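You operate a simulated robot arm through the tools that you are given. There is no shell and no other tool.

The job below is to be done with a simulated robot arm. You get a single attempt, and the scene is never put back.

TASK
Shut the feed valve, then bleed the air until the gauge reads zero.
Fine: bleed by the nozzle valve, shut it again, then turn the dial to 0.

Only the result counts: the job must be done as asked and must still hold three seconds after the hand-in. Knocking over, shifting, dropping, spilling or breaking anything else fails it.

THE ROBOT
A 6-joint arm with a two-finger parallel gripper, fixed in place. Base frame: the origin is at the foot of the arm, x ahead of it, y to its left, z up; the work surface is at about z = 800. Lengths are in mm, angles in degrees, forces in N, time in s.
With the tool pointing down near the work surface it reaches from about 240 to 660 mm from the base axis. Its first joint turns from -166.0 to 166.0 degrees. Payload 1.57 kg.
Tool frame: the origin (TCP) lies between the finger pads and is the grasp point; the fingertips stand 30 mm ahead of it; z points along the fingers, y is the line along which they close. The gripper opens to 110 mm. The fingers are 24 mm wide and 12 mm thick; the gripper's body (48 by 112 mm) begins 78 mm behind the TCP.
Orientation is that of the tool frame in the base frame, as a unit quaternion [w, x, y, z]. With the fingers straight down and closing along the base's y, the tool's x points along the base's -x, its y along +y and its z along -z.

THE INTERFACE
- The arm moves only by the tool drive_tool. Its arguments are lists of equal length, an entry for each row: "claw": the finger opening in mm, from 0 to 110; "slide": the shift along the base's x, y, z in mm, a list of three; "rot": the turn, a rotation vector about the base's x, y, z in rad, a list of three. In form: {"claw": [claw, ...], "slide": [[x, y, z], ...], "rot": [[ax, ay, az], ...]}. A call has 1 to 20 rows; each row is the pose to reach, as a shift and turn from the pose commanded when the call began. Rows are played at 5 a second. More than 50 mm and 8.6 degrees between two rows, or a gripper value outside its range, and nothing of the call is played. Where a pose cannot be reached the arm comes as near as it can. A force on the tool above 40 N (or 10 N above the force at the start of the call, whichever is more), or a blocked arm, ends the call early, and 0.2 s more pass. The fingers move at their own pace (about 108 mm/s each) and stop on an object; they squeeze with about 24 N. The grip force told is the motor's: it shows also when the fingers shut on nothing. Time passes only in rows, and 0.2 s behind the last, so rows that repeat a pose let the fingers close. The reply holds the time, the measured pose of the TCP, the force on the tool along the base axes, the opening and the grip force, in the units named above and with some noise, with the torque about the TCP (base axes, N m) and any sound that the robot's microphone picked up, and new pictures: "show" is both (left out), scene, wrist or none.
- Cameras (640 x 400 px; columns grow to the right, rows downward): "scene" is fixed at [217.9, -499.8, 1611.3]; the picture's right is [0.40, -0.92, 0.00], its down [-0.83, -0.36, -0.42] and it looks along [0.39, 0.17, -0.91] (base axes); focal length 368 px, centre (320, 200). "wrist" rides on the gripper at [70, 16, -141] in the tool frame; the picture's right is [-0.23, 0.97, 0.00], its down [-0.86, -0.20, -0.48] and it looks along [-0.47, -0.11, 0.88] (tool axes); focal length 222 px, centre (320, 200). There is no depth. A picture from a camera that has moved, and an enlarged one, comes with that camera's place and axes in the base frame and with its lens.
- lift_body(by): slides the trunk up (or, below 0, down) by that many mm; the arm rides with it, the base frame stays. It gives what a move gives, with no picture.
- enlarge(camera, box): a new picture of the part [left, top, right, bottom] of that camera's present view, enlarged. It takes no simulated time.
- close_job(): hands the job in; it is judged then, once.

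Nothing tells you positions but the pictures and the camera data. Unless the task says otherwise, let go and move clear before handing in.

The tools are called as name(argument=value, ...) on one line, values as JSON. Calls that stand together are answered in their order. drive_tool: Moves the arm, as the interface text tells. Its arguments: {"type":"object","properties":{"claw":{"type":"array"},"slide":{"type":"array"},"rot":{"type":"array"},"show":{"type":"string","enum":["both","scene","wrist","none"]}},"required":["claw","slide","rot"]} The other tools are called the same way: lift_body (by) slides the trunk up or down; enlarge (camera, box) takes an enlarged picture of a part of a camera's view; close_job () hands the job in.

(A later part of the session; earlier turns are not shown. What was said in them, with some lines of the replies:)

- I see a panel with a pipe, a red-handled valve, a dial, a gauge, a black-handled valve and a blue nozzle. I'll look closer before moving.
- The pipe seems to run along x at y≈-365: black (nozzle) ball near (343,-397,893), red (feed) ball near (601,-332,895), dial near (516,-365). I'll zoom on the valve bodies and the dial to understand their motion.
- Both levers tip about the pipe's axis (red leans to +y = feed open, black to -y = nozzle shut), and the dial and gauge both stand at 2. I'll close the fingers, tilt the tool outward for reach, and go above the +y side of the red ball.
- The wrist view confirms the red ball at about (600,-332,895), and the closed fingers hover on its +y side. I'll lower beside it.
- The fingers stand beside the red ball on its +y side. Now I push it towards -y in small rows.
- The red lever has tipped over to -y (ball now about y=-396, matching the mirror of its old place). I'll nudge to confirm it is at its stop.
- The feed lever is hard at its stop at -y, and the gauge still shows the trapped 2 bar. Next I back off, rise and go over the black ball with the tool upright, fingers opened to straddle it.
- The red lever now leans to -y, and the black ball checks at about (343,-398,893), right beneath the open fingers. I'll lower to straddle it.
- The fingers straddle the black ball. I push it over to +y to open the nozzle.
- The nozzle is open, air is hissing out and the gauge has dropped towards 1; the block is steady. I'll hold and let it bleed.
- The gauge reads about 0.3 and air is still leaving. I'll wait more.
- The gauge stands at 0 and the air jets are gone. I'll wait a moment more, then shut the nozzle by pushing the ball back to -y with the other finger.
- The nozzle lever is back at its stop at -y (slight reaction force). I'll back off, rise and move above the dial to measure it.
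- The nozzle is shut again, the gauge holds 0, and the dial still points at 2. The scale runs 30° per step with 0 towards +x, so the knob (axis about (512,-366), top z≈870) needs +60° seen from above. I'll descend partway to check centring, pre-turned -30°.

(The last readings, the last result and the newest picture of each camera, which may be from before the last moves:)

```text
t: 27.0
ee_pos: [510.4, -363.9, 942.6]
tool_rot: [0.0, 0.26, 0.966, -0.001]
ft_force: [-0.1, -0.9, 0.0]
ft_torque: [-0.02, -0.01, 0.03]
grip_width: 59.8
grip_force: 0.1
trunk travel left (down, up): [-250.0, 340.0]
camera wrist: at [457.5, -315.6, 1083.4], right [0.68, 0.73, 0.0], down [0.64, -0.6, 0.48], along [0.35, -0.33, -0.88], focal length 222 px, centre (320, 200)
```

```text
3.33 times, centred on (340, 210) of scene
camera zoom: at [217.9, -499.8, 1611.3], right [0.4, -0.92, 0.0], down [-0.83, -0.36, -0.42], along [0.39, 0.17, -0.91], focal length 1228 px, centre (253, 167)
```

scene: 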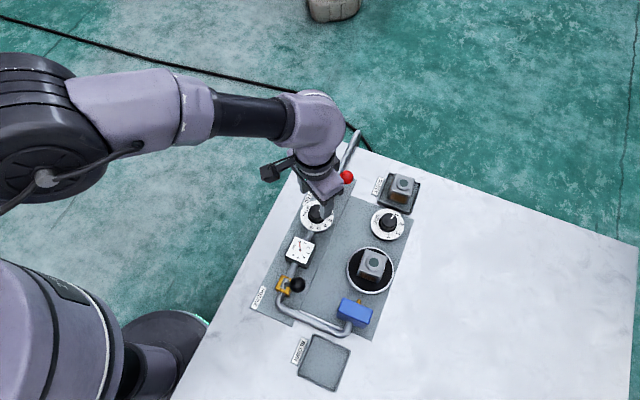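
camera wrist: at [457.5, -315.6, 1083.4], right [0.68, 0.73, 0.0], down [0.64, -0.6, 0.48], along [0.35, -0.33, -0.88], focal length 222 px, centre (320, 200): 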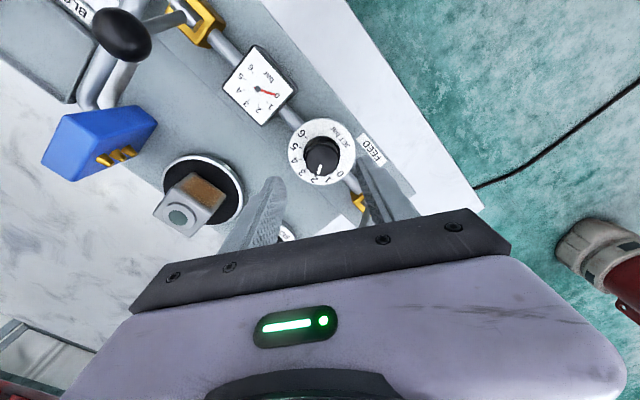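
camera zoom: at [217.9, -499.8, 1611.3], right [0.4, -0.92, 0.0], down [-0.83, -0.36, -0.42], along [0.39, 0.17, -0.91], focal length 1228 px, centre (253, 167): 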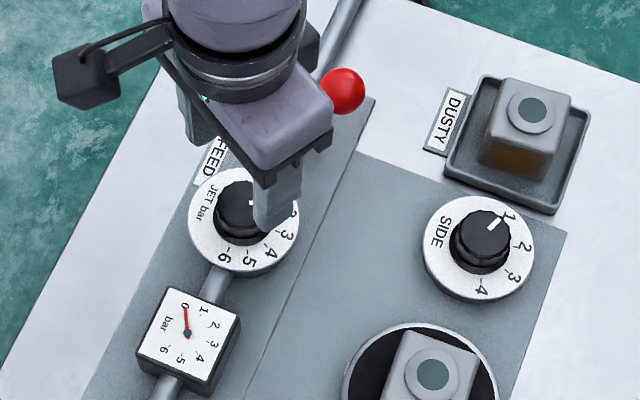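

The knob centre is within about 1 mm of the tool axis. I'll descend around the knob, still open.

drive_tool(claw=[60, 60, 60, 60, 60], slide=[[0, 0, -20], [0, 0, -40], [0, 0, -55], [0, 0, -62], [0, 0, -62]], rot=[[0, 0, 0], [0, 0, 0], [0, 0, 0], [0, 0, 0], [0, 0, 0]])

enlarge(camera="wrist", box=[220, 80, 420, 240])

enlarge(camera="scene", box=[280, 150, 380, 250])

```text
t: 28.2
ee_pos: [512.4, -365.1, 879.7]
tool_rot: [0.0, 0.259, 0.966, 0.0]
ft_force: [-0.1, 0.7, 0.4]
ft_torque: [0.02, -0.01, -0.02]
grip_width: 60.0
grip_force: 0.1
trunk travel left (down, up): [-250.0, 340.0]
camera wrist: at [458.1, -316.8, 1021.5], right [0.68, 0.73, 0.0], down [0.64, -0.6, 0.48], along [0.35, -0.33, -0.88], focal length 222 px, centre (320, 200)
```

scene: 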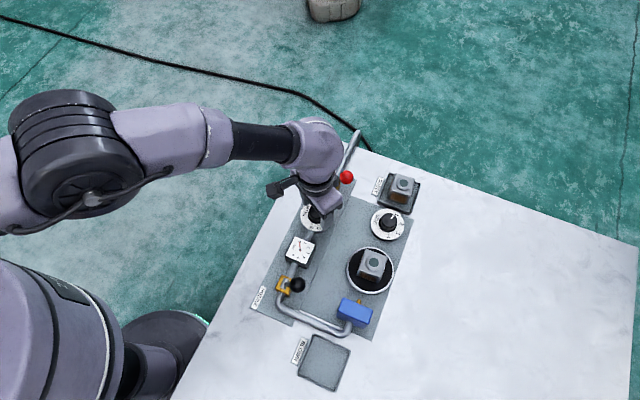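
wrist: 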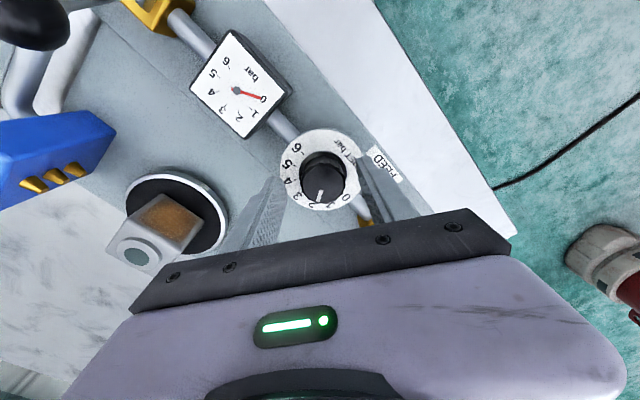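

```text
2.50 times, centred on (320, 160) of wrist
camera zoom: at [458.1, -316.8, 1021.5], right [0.68, 0.73, 0.0], down [0.64, -0.6, 0.48], along [0.35, -0.33, -0.88], focal length 555 px, centre (320, 300)
```

zoom: 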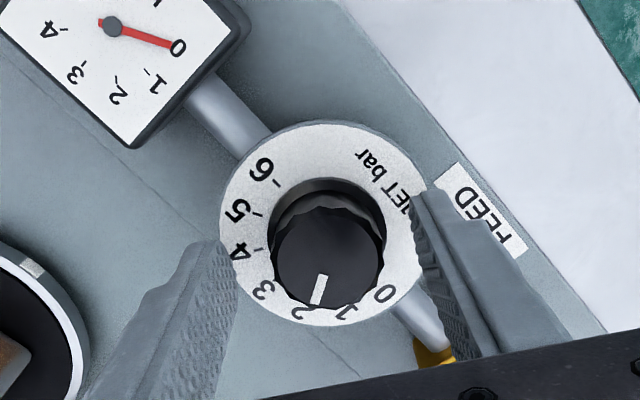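

```text
4.00 times, centred on (330, 200) of scene
camera zoom: at [217.9, -499.8, 1611.3], right [0.4, -0.92, 0.0], down [-0.83, -0.36, -0.42], along [0.39, 0.17, -0.91], focal length 1473 px, centre (280, 200)
```

zoom: 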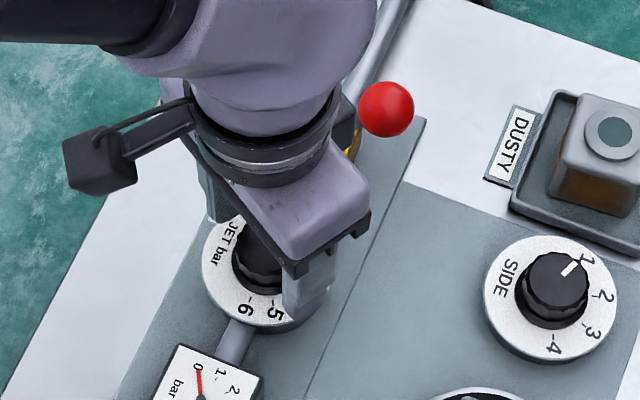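

The fingers surround the knob, about 2 mm off across the pads. I'll make that small correction, lower a touch and close on it.

drive_tool(claw=[60, 60, 50, 42, 34, 20, 20, 20], slide=[[-1, 0.7, -2], [-1.5, 1, -3], [-1.5, 1, -3], [-1.5, 1, -3], [-1.5, 1, -3], [-1.5, 1, -3], [-1.5, 1, -3], [-1.5, 1, -3]], rot=[[0, 0, 0], [0, 0, 0], [0, 0, 0], [0, 0, 0], [0, 0, 0], [0, 0, 0], [0, 0, 0], [0, 0, 0]])

enlarge(camera="wrist", box=[220, 80, 420, 240])

```text
t: 30.0
ee_pos: [510.1, -361.4, 877.4]
tool_rot: [0.0, 0.258, 0.966, 0.0]
ft_force: [7.2, 16.0, 0.4]
ft_torque: [0.95, -0.13, 0.05]
grip_width: 35.4
grip_force: 42.7
trunk travel left (down, up): [-250.0, 340.0]
camera wrist: at [457.3, -314.1, 1018.7], right [0.68, 0.73, 0.0], down [0.64, -0.6, 0.48], along [0.35, -0.33, -0.88], focal length 222 px, centre (320, 200)
```

scene: 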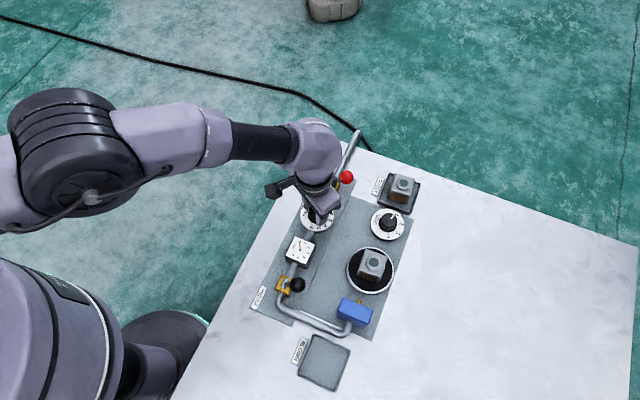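
wrist: 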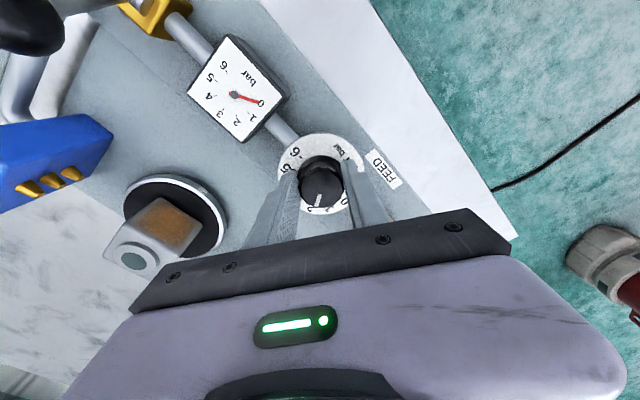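

```text
2.50 times, centred on (320, 160) of wrist
camera zoom: at [457.3, -314.1, 1018.7], right [0.68, 0.73, 0.0], down [0.64, -0.6, 0.48], along [0.35, -0.33, -0.88], focal length 555 px, centre (320, 300)
```

zoom: 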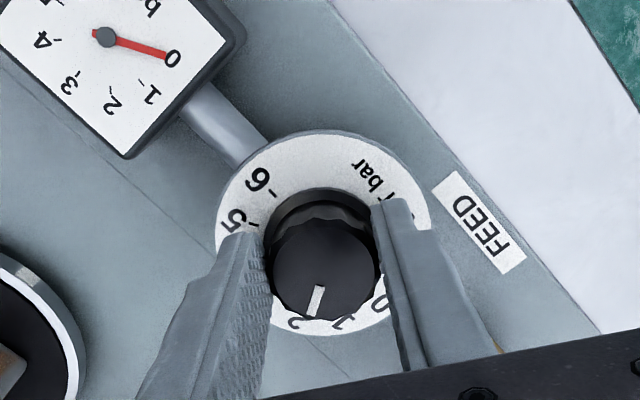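

The knob is gripped (35 mm), with about 17 N sideways load along the closing line, so the axis lies 2–3 mm further that way. I'll shift to relieve it.

drive_tool(claw=[20, 20, 20], slide=[[0.5, 1, 0], [1, 2, 0], [1, 2, 0]], rot=[[0, 0, 0], [0, 0, 0], [0, 0, 0]], show="none")

```text
t: 30.8
ee_pos: [511.2, -364.4, 877.1]
tool_rot: [0.001, 0.259, 0.966, -0.001]
ft_force: [2.0, 0.3, 5.6]
ft_torque: [-0.15, 0.5, 0.0]
grip_width: 35.6
grip_force: 42.3
trunk travel left (down, up): [-250.0, 340.0]
```

The side load is gone. Now I turn +60° about the vertical, watching the forces.

drive_tool(claw=[20, 20, 20, 20, 20, 20, 20, 20, 20, 20, 20, 20], slide=[[0, 0, 0], [0, 0, 0], [0, 0, 0], [0, 0, 0], [0, 0, 0], [0, 0, 0], [0, 0, 0], [0, 0, 0], [0, 0, 0], [0, 0, 0], [0, 0, 0], [0, 0, 0]], rot=[[0, 0, 0.1], [0, 0, 0.2], [0, 0, 0.3], [0, 0, 0.4], [0, 0, 0.5], [0, 0, 0.6], [0, 0, 0.7], [0, 0, 0.8], [0, 0, 0.9], [0, 0, 1.0], [0, 0, 1.0472], [0, 0, 1.0472]])

enlarge(camera="wrist", box=[220, 80, 420, 240])

```text
t: 32.4
ee_pos: [510.0, -365.2, 877.9]
tool_rot: [0.001, -0.066, 0.998, -0.002]
ft_force: [-9.4, -11.2, 4.0]
ft_torque: [-0.64, 0.95, -0.04]
grip_width: 35.4
grip_force: 42.3
trunk travel left (down, up): [-250.0, 340.0]
stopped in row 7: the force on the tool passed its limit at 41 N (the readings are from after the stop); the commanded pose is now the measured one
camera wrist: at [437.2, -358.4, 1018.3], right [0.1, 1.0, -0.01], down [0.87, -0.08, 0.48], along [0.48, -0.05, -0.88], focal length 222 px, centre (320, 200)
```

scene: 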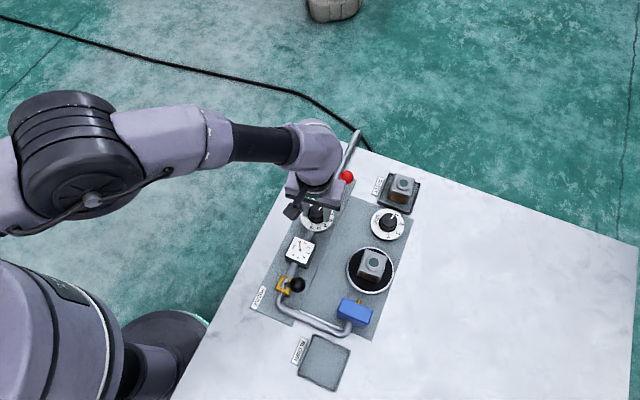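
wrist: 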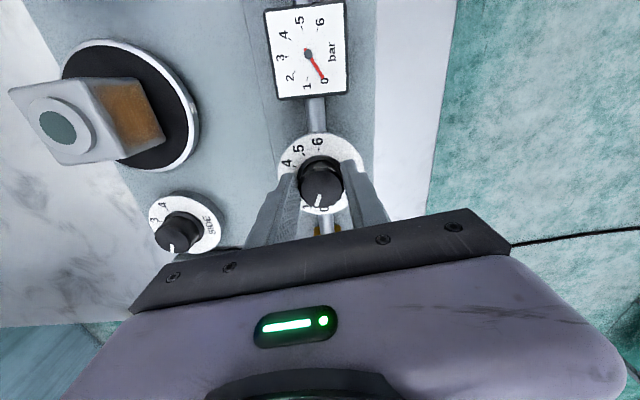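

```text
2.50 times, centred on (320, 160) of wrist
camera zoom: at [437.2, -358.4, 1018.3], right [0.1, 1.0, -0.01], down [0.87, -0.08, 0.48], along [0.48, -0.05, -0.88], focal length 555 px, centre (320, 300)
```

zoom: 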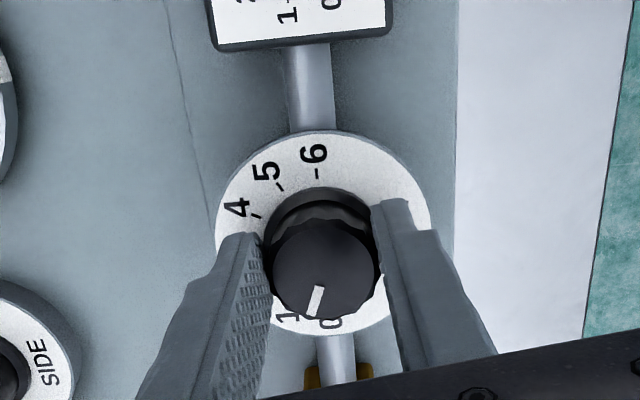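

The knob turned with the grip about 37°, then side load stopped the move. I'll relieve the side force before going on.

drive_tool(claw=[20, 20, 20], slide=[[-0.6, -0.7, 0], [-1.2, -1.4, 0], [-1.2, -1.4, 0]], rot=[[0, 0, 0], [0, 0, 0], [0, 0, 0]], show="none")

```text
t: 33.2
ee_pos: [509.3, -365.6, 876.9]
tool_rot: [0.002, -0.066, 0.998, -0.002]
ft_force: [-2.4, -6.9, 5.3]
ft_torque: [0.07, 0.49, -0.04]
grip_width: 35.3
grip_force: 42.5
trunk travel left (down, up): [-250.0, 340.0]
```

Load is down to about 7 N. I continue turning by a further 0.2 rad.

drive_tool(claw=[20, 20, 20, 20, 20], slide=[[0, -0.7, 0], [0, -0.7, 0], [0, -0.7, 0], [0, -0.7, 0], [0, -0.7, 0]], rot=[[0, 0, 0.05], [0, 0, 0.1], [0, 0, 0.15], [0, 0, 0.2], [0, 0, 0.2]], show="none")

enlarge(camera="wrist", box=[220, 80, 420, 240])

```text
t: 34.4
ee_pos: [510.0, -366.8, 876.6]
tool_rot: [0.003, -0.166, 0.986, -0.003]
ft_force: [1.2, -11.7, 11.6]
ft_torque: [-0.17, -0.26, -0.05]
grip_width: 35.2
grip_force: 42.2
trunk travel left (down, up): [-250.0, 340.0]
```

```text
2.50 times, centred on (320, 160) of wrist
camera zoom: at [437.2, -373.9, 1018.2], right [-0.1, 0.99, 0.0], down [0.87, 0.09, 0.48], along [0.48, 0.05, -0.88], focal length 555 px, centre (320, 300)
```

zoom: 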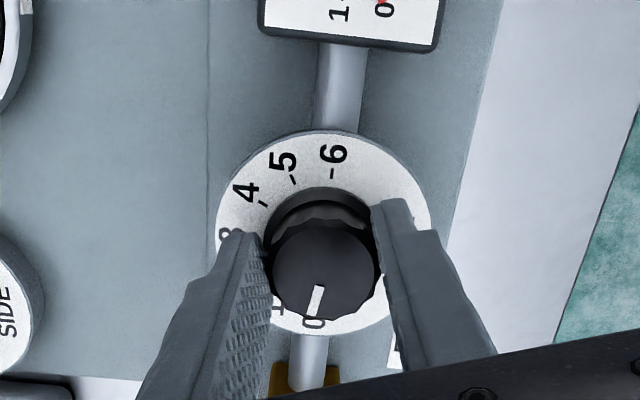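

Now turned about 49° of 60°. I relieve a little in y and z and turn the last 0.19 rad.

drive_tool(claw=[20, 20, 20, 20, 20, 20, 20], slide=[[0, -0.8, 0.5], [0, -1.5, 1], [0, -1.5, 1], [0, -1.5, 1], [0, -1.5, 1], [0, -1.5, 1], [0, -1.5, 1]], rot=[[0, 0, 0], [0, 0, 0], [0, 0, 0.05], [0, 0, 0.1], [0, 0, 0.15], [0, 0, 0.19], [0, 0, 0.19]])

enlarge(camera="wrist", box=[220, 80, 420, 240])

```text
t: 36.0
ee_pos: [509.9, -367.1, 876.8]
tool_rot: [0.001, -0.258, 0.966, -0.001]
ft_force: [4.9, 3.6, -1.8]
ft_torque: [0.46, -0.36, -0.77]
grip_width: 35.5
grip_force: 42.4
trunk travel left (down, up): [-250.0, 340.0]
camera wrist: at [440.5, -388.4, 1018.3], right [-0.29, 0.96, 0.0], down [0.84, 0.25, 0.48], along [0.46, 0.14, -0.88], focal length 222 px, centre (320, 200)
```

scene: 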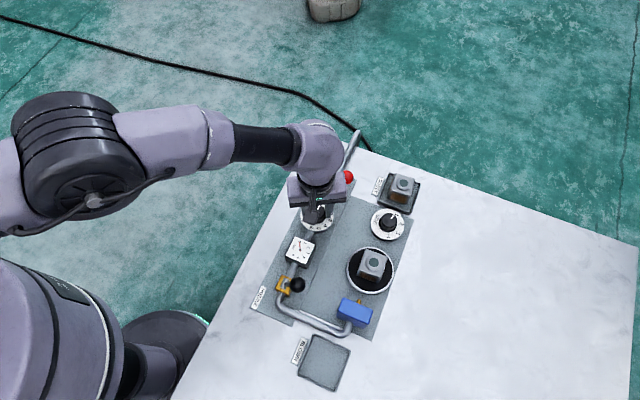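
wrist: 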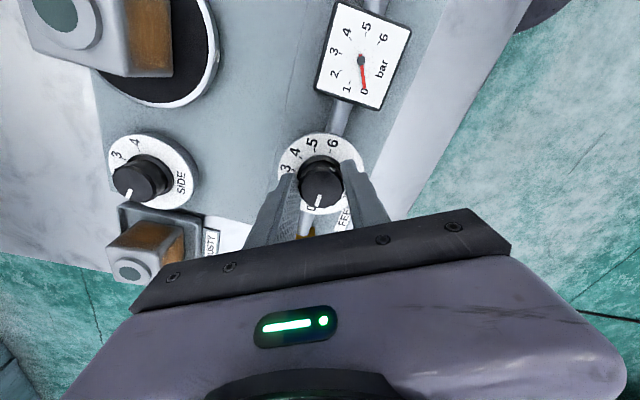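

```text
2.50 times, centred on (320, 160) of wrist
camera zoom: at [440.5, -388.4, 1018.3], right [-0.29, 0.96, 0.0], down [0.84, 0.25, 0.48], along [0.46, 0.14, -0.88], focal length 555 px, centre (320, 300)
```

zoom: 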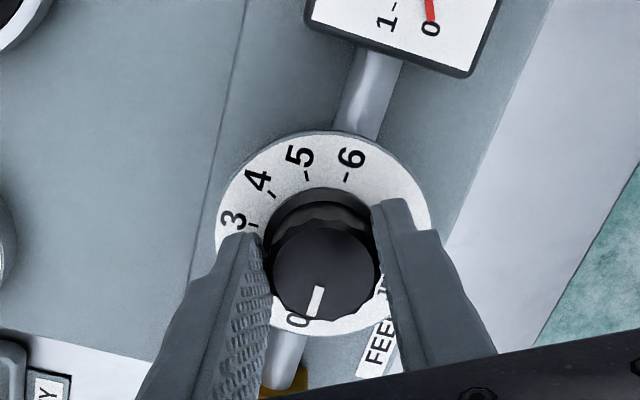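

The mark points at 0 and a torque of 0.8 N·m shows the knob's end stop. I open the fingers and rise straight up to check.

drive_tool(claw=[40, 50, 60, 60, 60, 60, 60, 60, 60], slide=[[0, 0, 0], [0, 0, 0], [0, 0, 0], [0, 0, 20], [0, 0, 50], [0, 0, 90], [-30, 15, 130], [-60, 30, 170], [-60, 30, 170]], rot=[[0, 0, 0], [0, 0, 0], [0, 0, 0], [0, 0, 0], [0, 0, 0], [0, 0, 0], [0, 0, 0], [0, 0, 0], [0, 0, 0]])

enlarge(camera="scene", box=[290, 190, 350, 230])

enlarge(camera="scene", box=[260, 150, 420, 330])

enlarge(camera="wrist", box=[240, 100, 400, 230])

```text
refused: row 7 steps farther than a row can; nothing moved
```

```text
10.00 times, centred on (320, 210) of scene
camera zoom: at [217.9, -499.8, 1611.3], right [0.4, -0.92, 0.0], down [-0.83, -0.36, -0.42], along [0.39, 0.17, -0.91], focal length 3684 px, centre (320, 100)
```

zoom: 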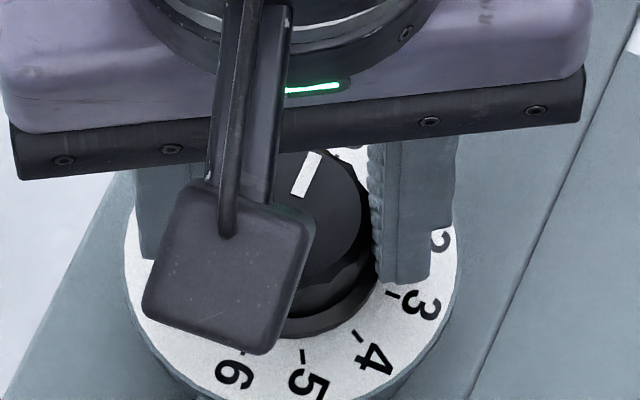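

```text
2.22 times, centred on (340, 240) of scene
camera zoom: at [217.9, -499.8, 1611.3], right [0.4, -0.92, 0.0], down [-0.83, -0.36, -0.42], along [0.39, 0.17, -0.91], focal length 819 px, centre (276, 111)
```

zoom: 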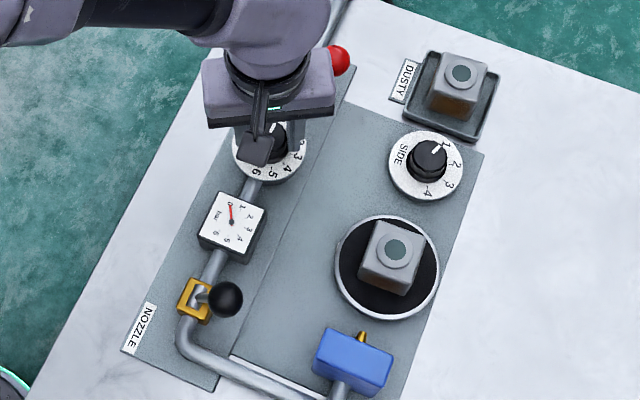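

```text
3.08 times, centred on (320, 165) of wrist
camera zoom: at [440.5, -388.4, 1018.3], right [-0.29, 0.96, 0.0], down [0.84, 0.25, 0.48], along [0.46, 0.14, -0.88], focal length 684 px, centre (320, 308)
```

zoom: 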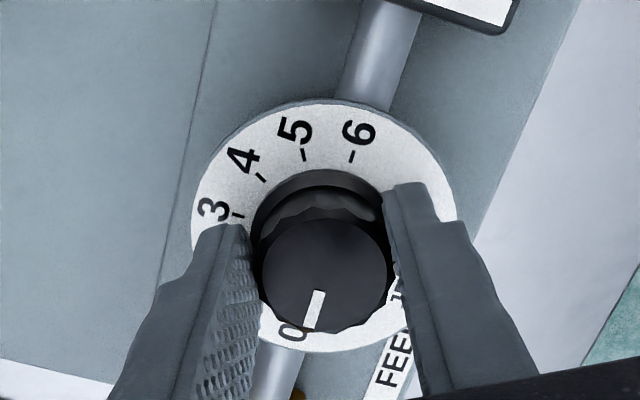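

That move was refused for a step slightly too long; nothing moved. I redo the release and rise with shorter steps.

drive_tool(claw=[40, 50, 60, 60, 60, 60, 60, 60, 60, 60], slide=[[0, 0, 0], [0, 0, 0], [0, 0, 0], [0, 0, 20], [0, 0, 50], [0, 0, 90], [-20, 10, 120], [-40, 20, 150], [-60, 30, 170], [-60, 30, 170]], rot=[[0, 0, 0], [0, 0, 0], [0, 0, 0], [0, 0, 0], [0, 0, 0], [0, 0, 0], [0, 0, 0], [0, 0, 0], [0, 0, 0], [0, 0, 0]])

enlarge(camera="scene", box=[290, 190, 350, 230])

enlarge(camera="scene", box=[260, 150, 420, 330])

enlarge(camera="wrist", box=[240, 100, 400, 230])

```text
t: 38.2
ee_pos: [451.0, -335.8, 1046.5]
tool_rot: [0.002, -0.259, 0.966, -0.002]
ft_force: [0.0, -0.2, 0.5]
ft_torque: [0.0, 0.0, -0.01]
grip_width: 60.1
grip_force: 0.0
trunk travel left (down, up): [-250.0, 340.0]
camera wrist: at [380.4, -357.4, 1188.8], right [-0.29, 0.96, 0.0], down [0.84, 0.26, 0.48], along [0.46, 0.14, -0.88], focal length 222 px, centre (320, 200)
```

scene: 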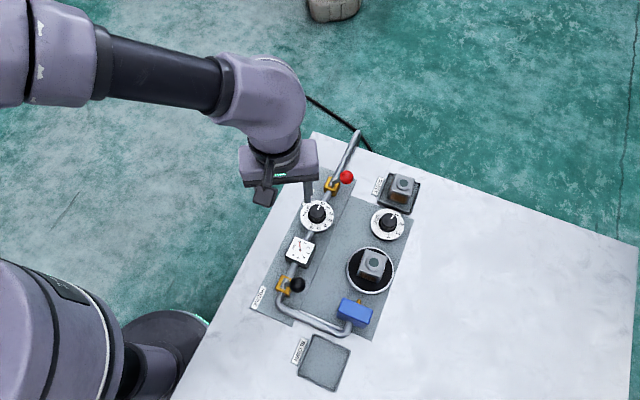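
wrist: 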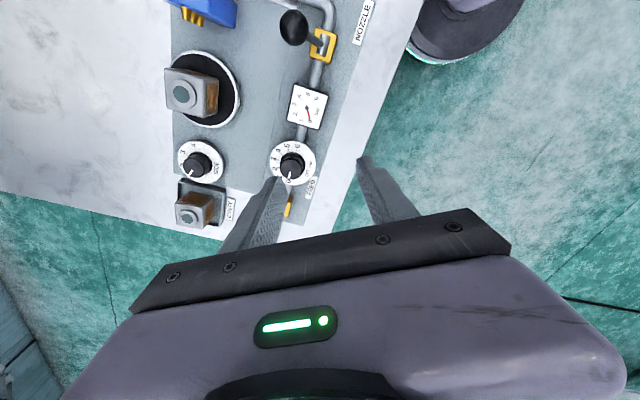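

```text
10.00 times, centred on (320, 210) of scene
camera zoom: at [217.9, -499.8, 1611.3], right [0.4, -0.92, 0.0], down [-0.83, -0.36, -0.42], along [0.39, 0.17, -0.91], focal length 3684 px, centre (320, 100)
```

zoom: 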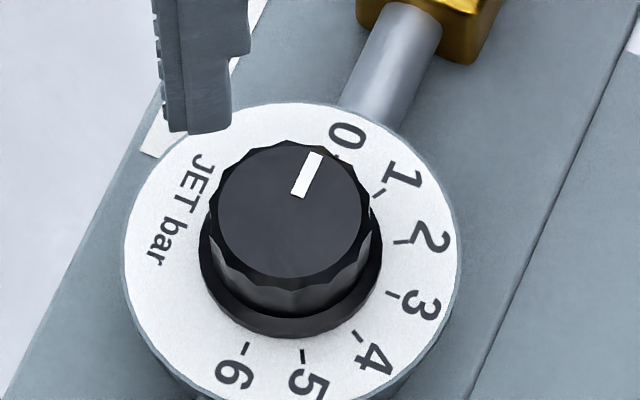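

```text
2.22 times, centred on (340, 240) of scene
camera zoom: at [217.9, -499.8, 1611.3], right [0.4, -0.92, 0.0], down [-0.83, -0.36, -0.42], along [0.39, 0.17, -0.91], focal length 819 px, centre (276, 111)
```

zoom: 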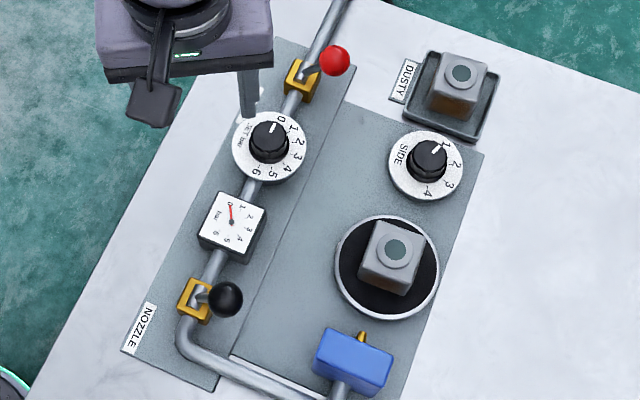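

```text
3.08 times, centred on (320, 165) of wrist
camera zoom: at [380.4, -357.4, 1188.8], right [-0.29, 0.96, 0.0], down [0.84, 0.26, 0.48], along [0.46, 0.14, -0.88], focal length 684 px, centre (320, 308)
```

zoom: 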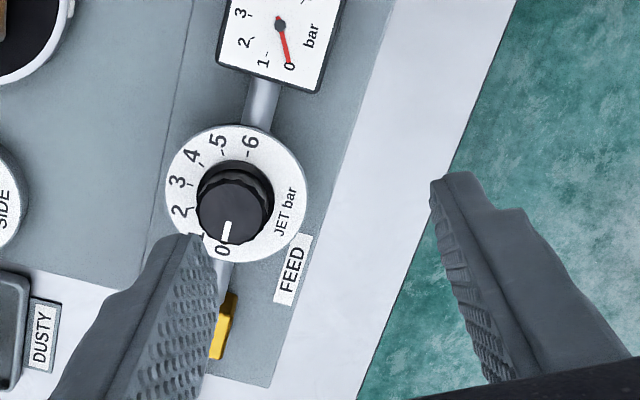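

The dial's mark lies on 0, the gauge reads 0, both levers lean to their shut side, and the blocks are where they were. I'll move a bit further clear and take a last look.

drive_tool(claw=[60, 60, 60, 60, 60], slide=[[0, 15, 30], [0, 30, 60], [0, 45, 90], [0, 60, 120], [0, 60, 120]], rot=[[0, 0, 0], [0, 0, 0], [0, 0, 0], [0, 0, 0], [0, 0, 0]], show="none")

enlarge(camera="scene", box=[260, 150, 420, 330])

enlarge(camera="scene", box=[270, 230, 330, 270])

```text
t: 39.4
ee_pos: [452.0, -280.0, 1169.5]
tool_rot: [0.001, -0.259, 0.966, -0.002]
ft_force: [1.0, -0.2, -0.4]
ft_torque: [0.02, -0.04, 0.01]
grip_width: 59.8
grip_force: 0.1
trunk travel left (down, up): [-250.0, 340.0]
```

```text
2.22 times, centred on (340, 240) of scene
camera zoom: at [217.9, -499.8, 1611.3], right [0.4, -0.92, 0.0], down [-0.83, -0.36, -0.42], along [0.39, 0.17, -0.91], focal length 819 px, centre (276, 111)
```

zoom: 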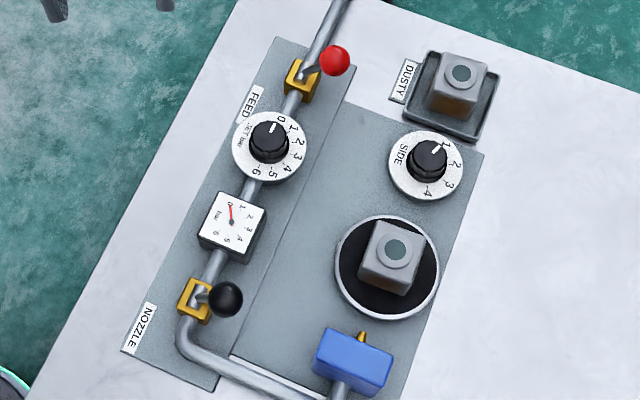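

```text
10.00 times, centred on (300, 250) of scene
camera zoom: at [217.9, -499.8, 1611.3], right [0.4, -0.92, 0.0], down [-0.83, -0.36, -0.42], along [0.39, 0.17, -0.91], focal length 3684 px, centre (520, -300)
```

zoom: 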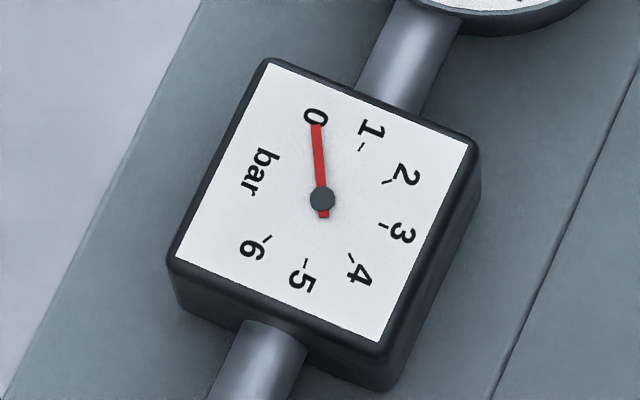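

Feed is shut, nozzle is shut, the gauge is at 0, the dial is at 0, and the arm is clear. I'm handing in.

close_job()

```text
The job is handed in.
```

The job is done and handed in. The feed valve is shut, the air is bled off, the nozzle valve is shut again, and the JET dial is at 0.

- **Feed valve:** I tipped the red lever over to its stop. The gauge held at 2 bar until I opened the nozzle.
- **Bleeding:** I opened the nozzle valve and left it open until the gauge read 0 and the air jets stopped. Then I pushed the black lever back to its stop, and the gauge stayed at 0.
- **Dial:** I turned the dial from 2 to 0. Partway round, the arm stopped once on its side-force limit. I eased the grip position and finished the turn, and the mark now lines up with 0.

In the last pictures the blocks and the tray were where they started, and the arm was open and clear of the panel. The result of the hand-in was not reported to me.
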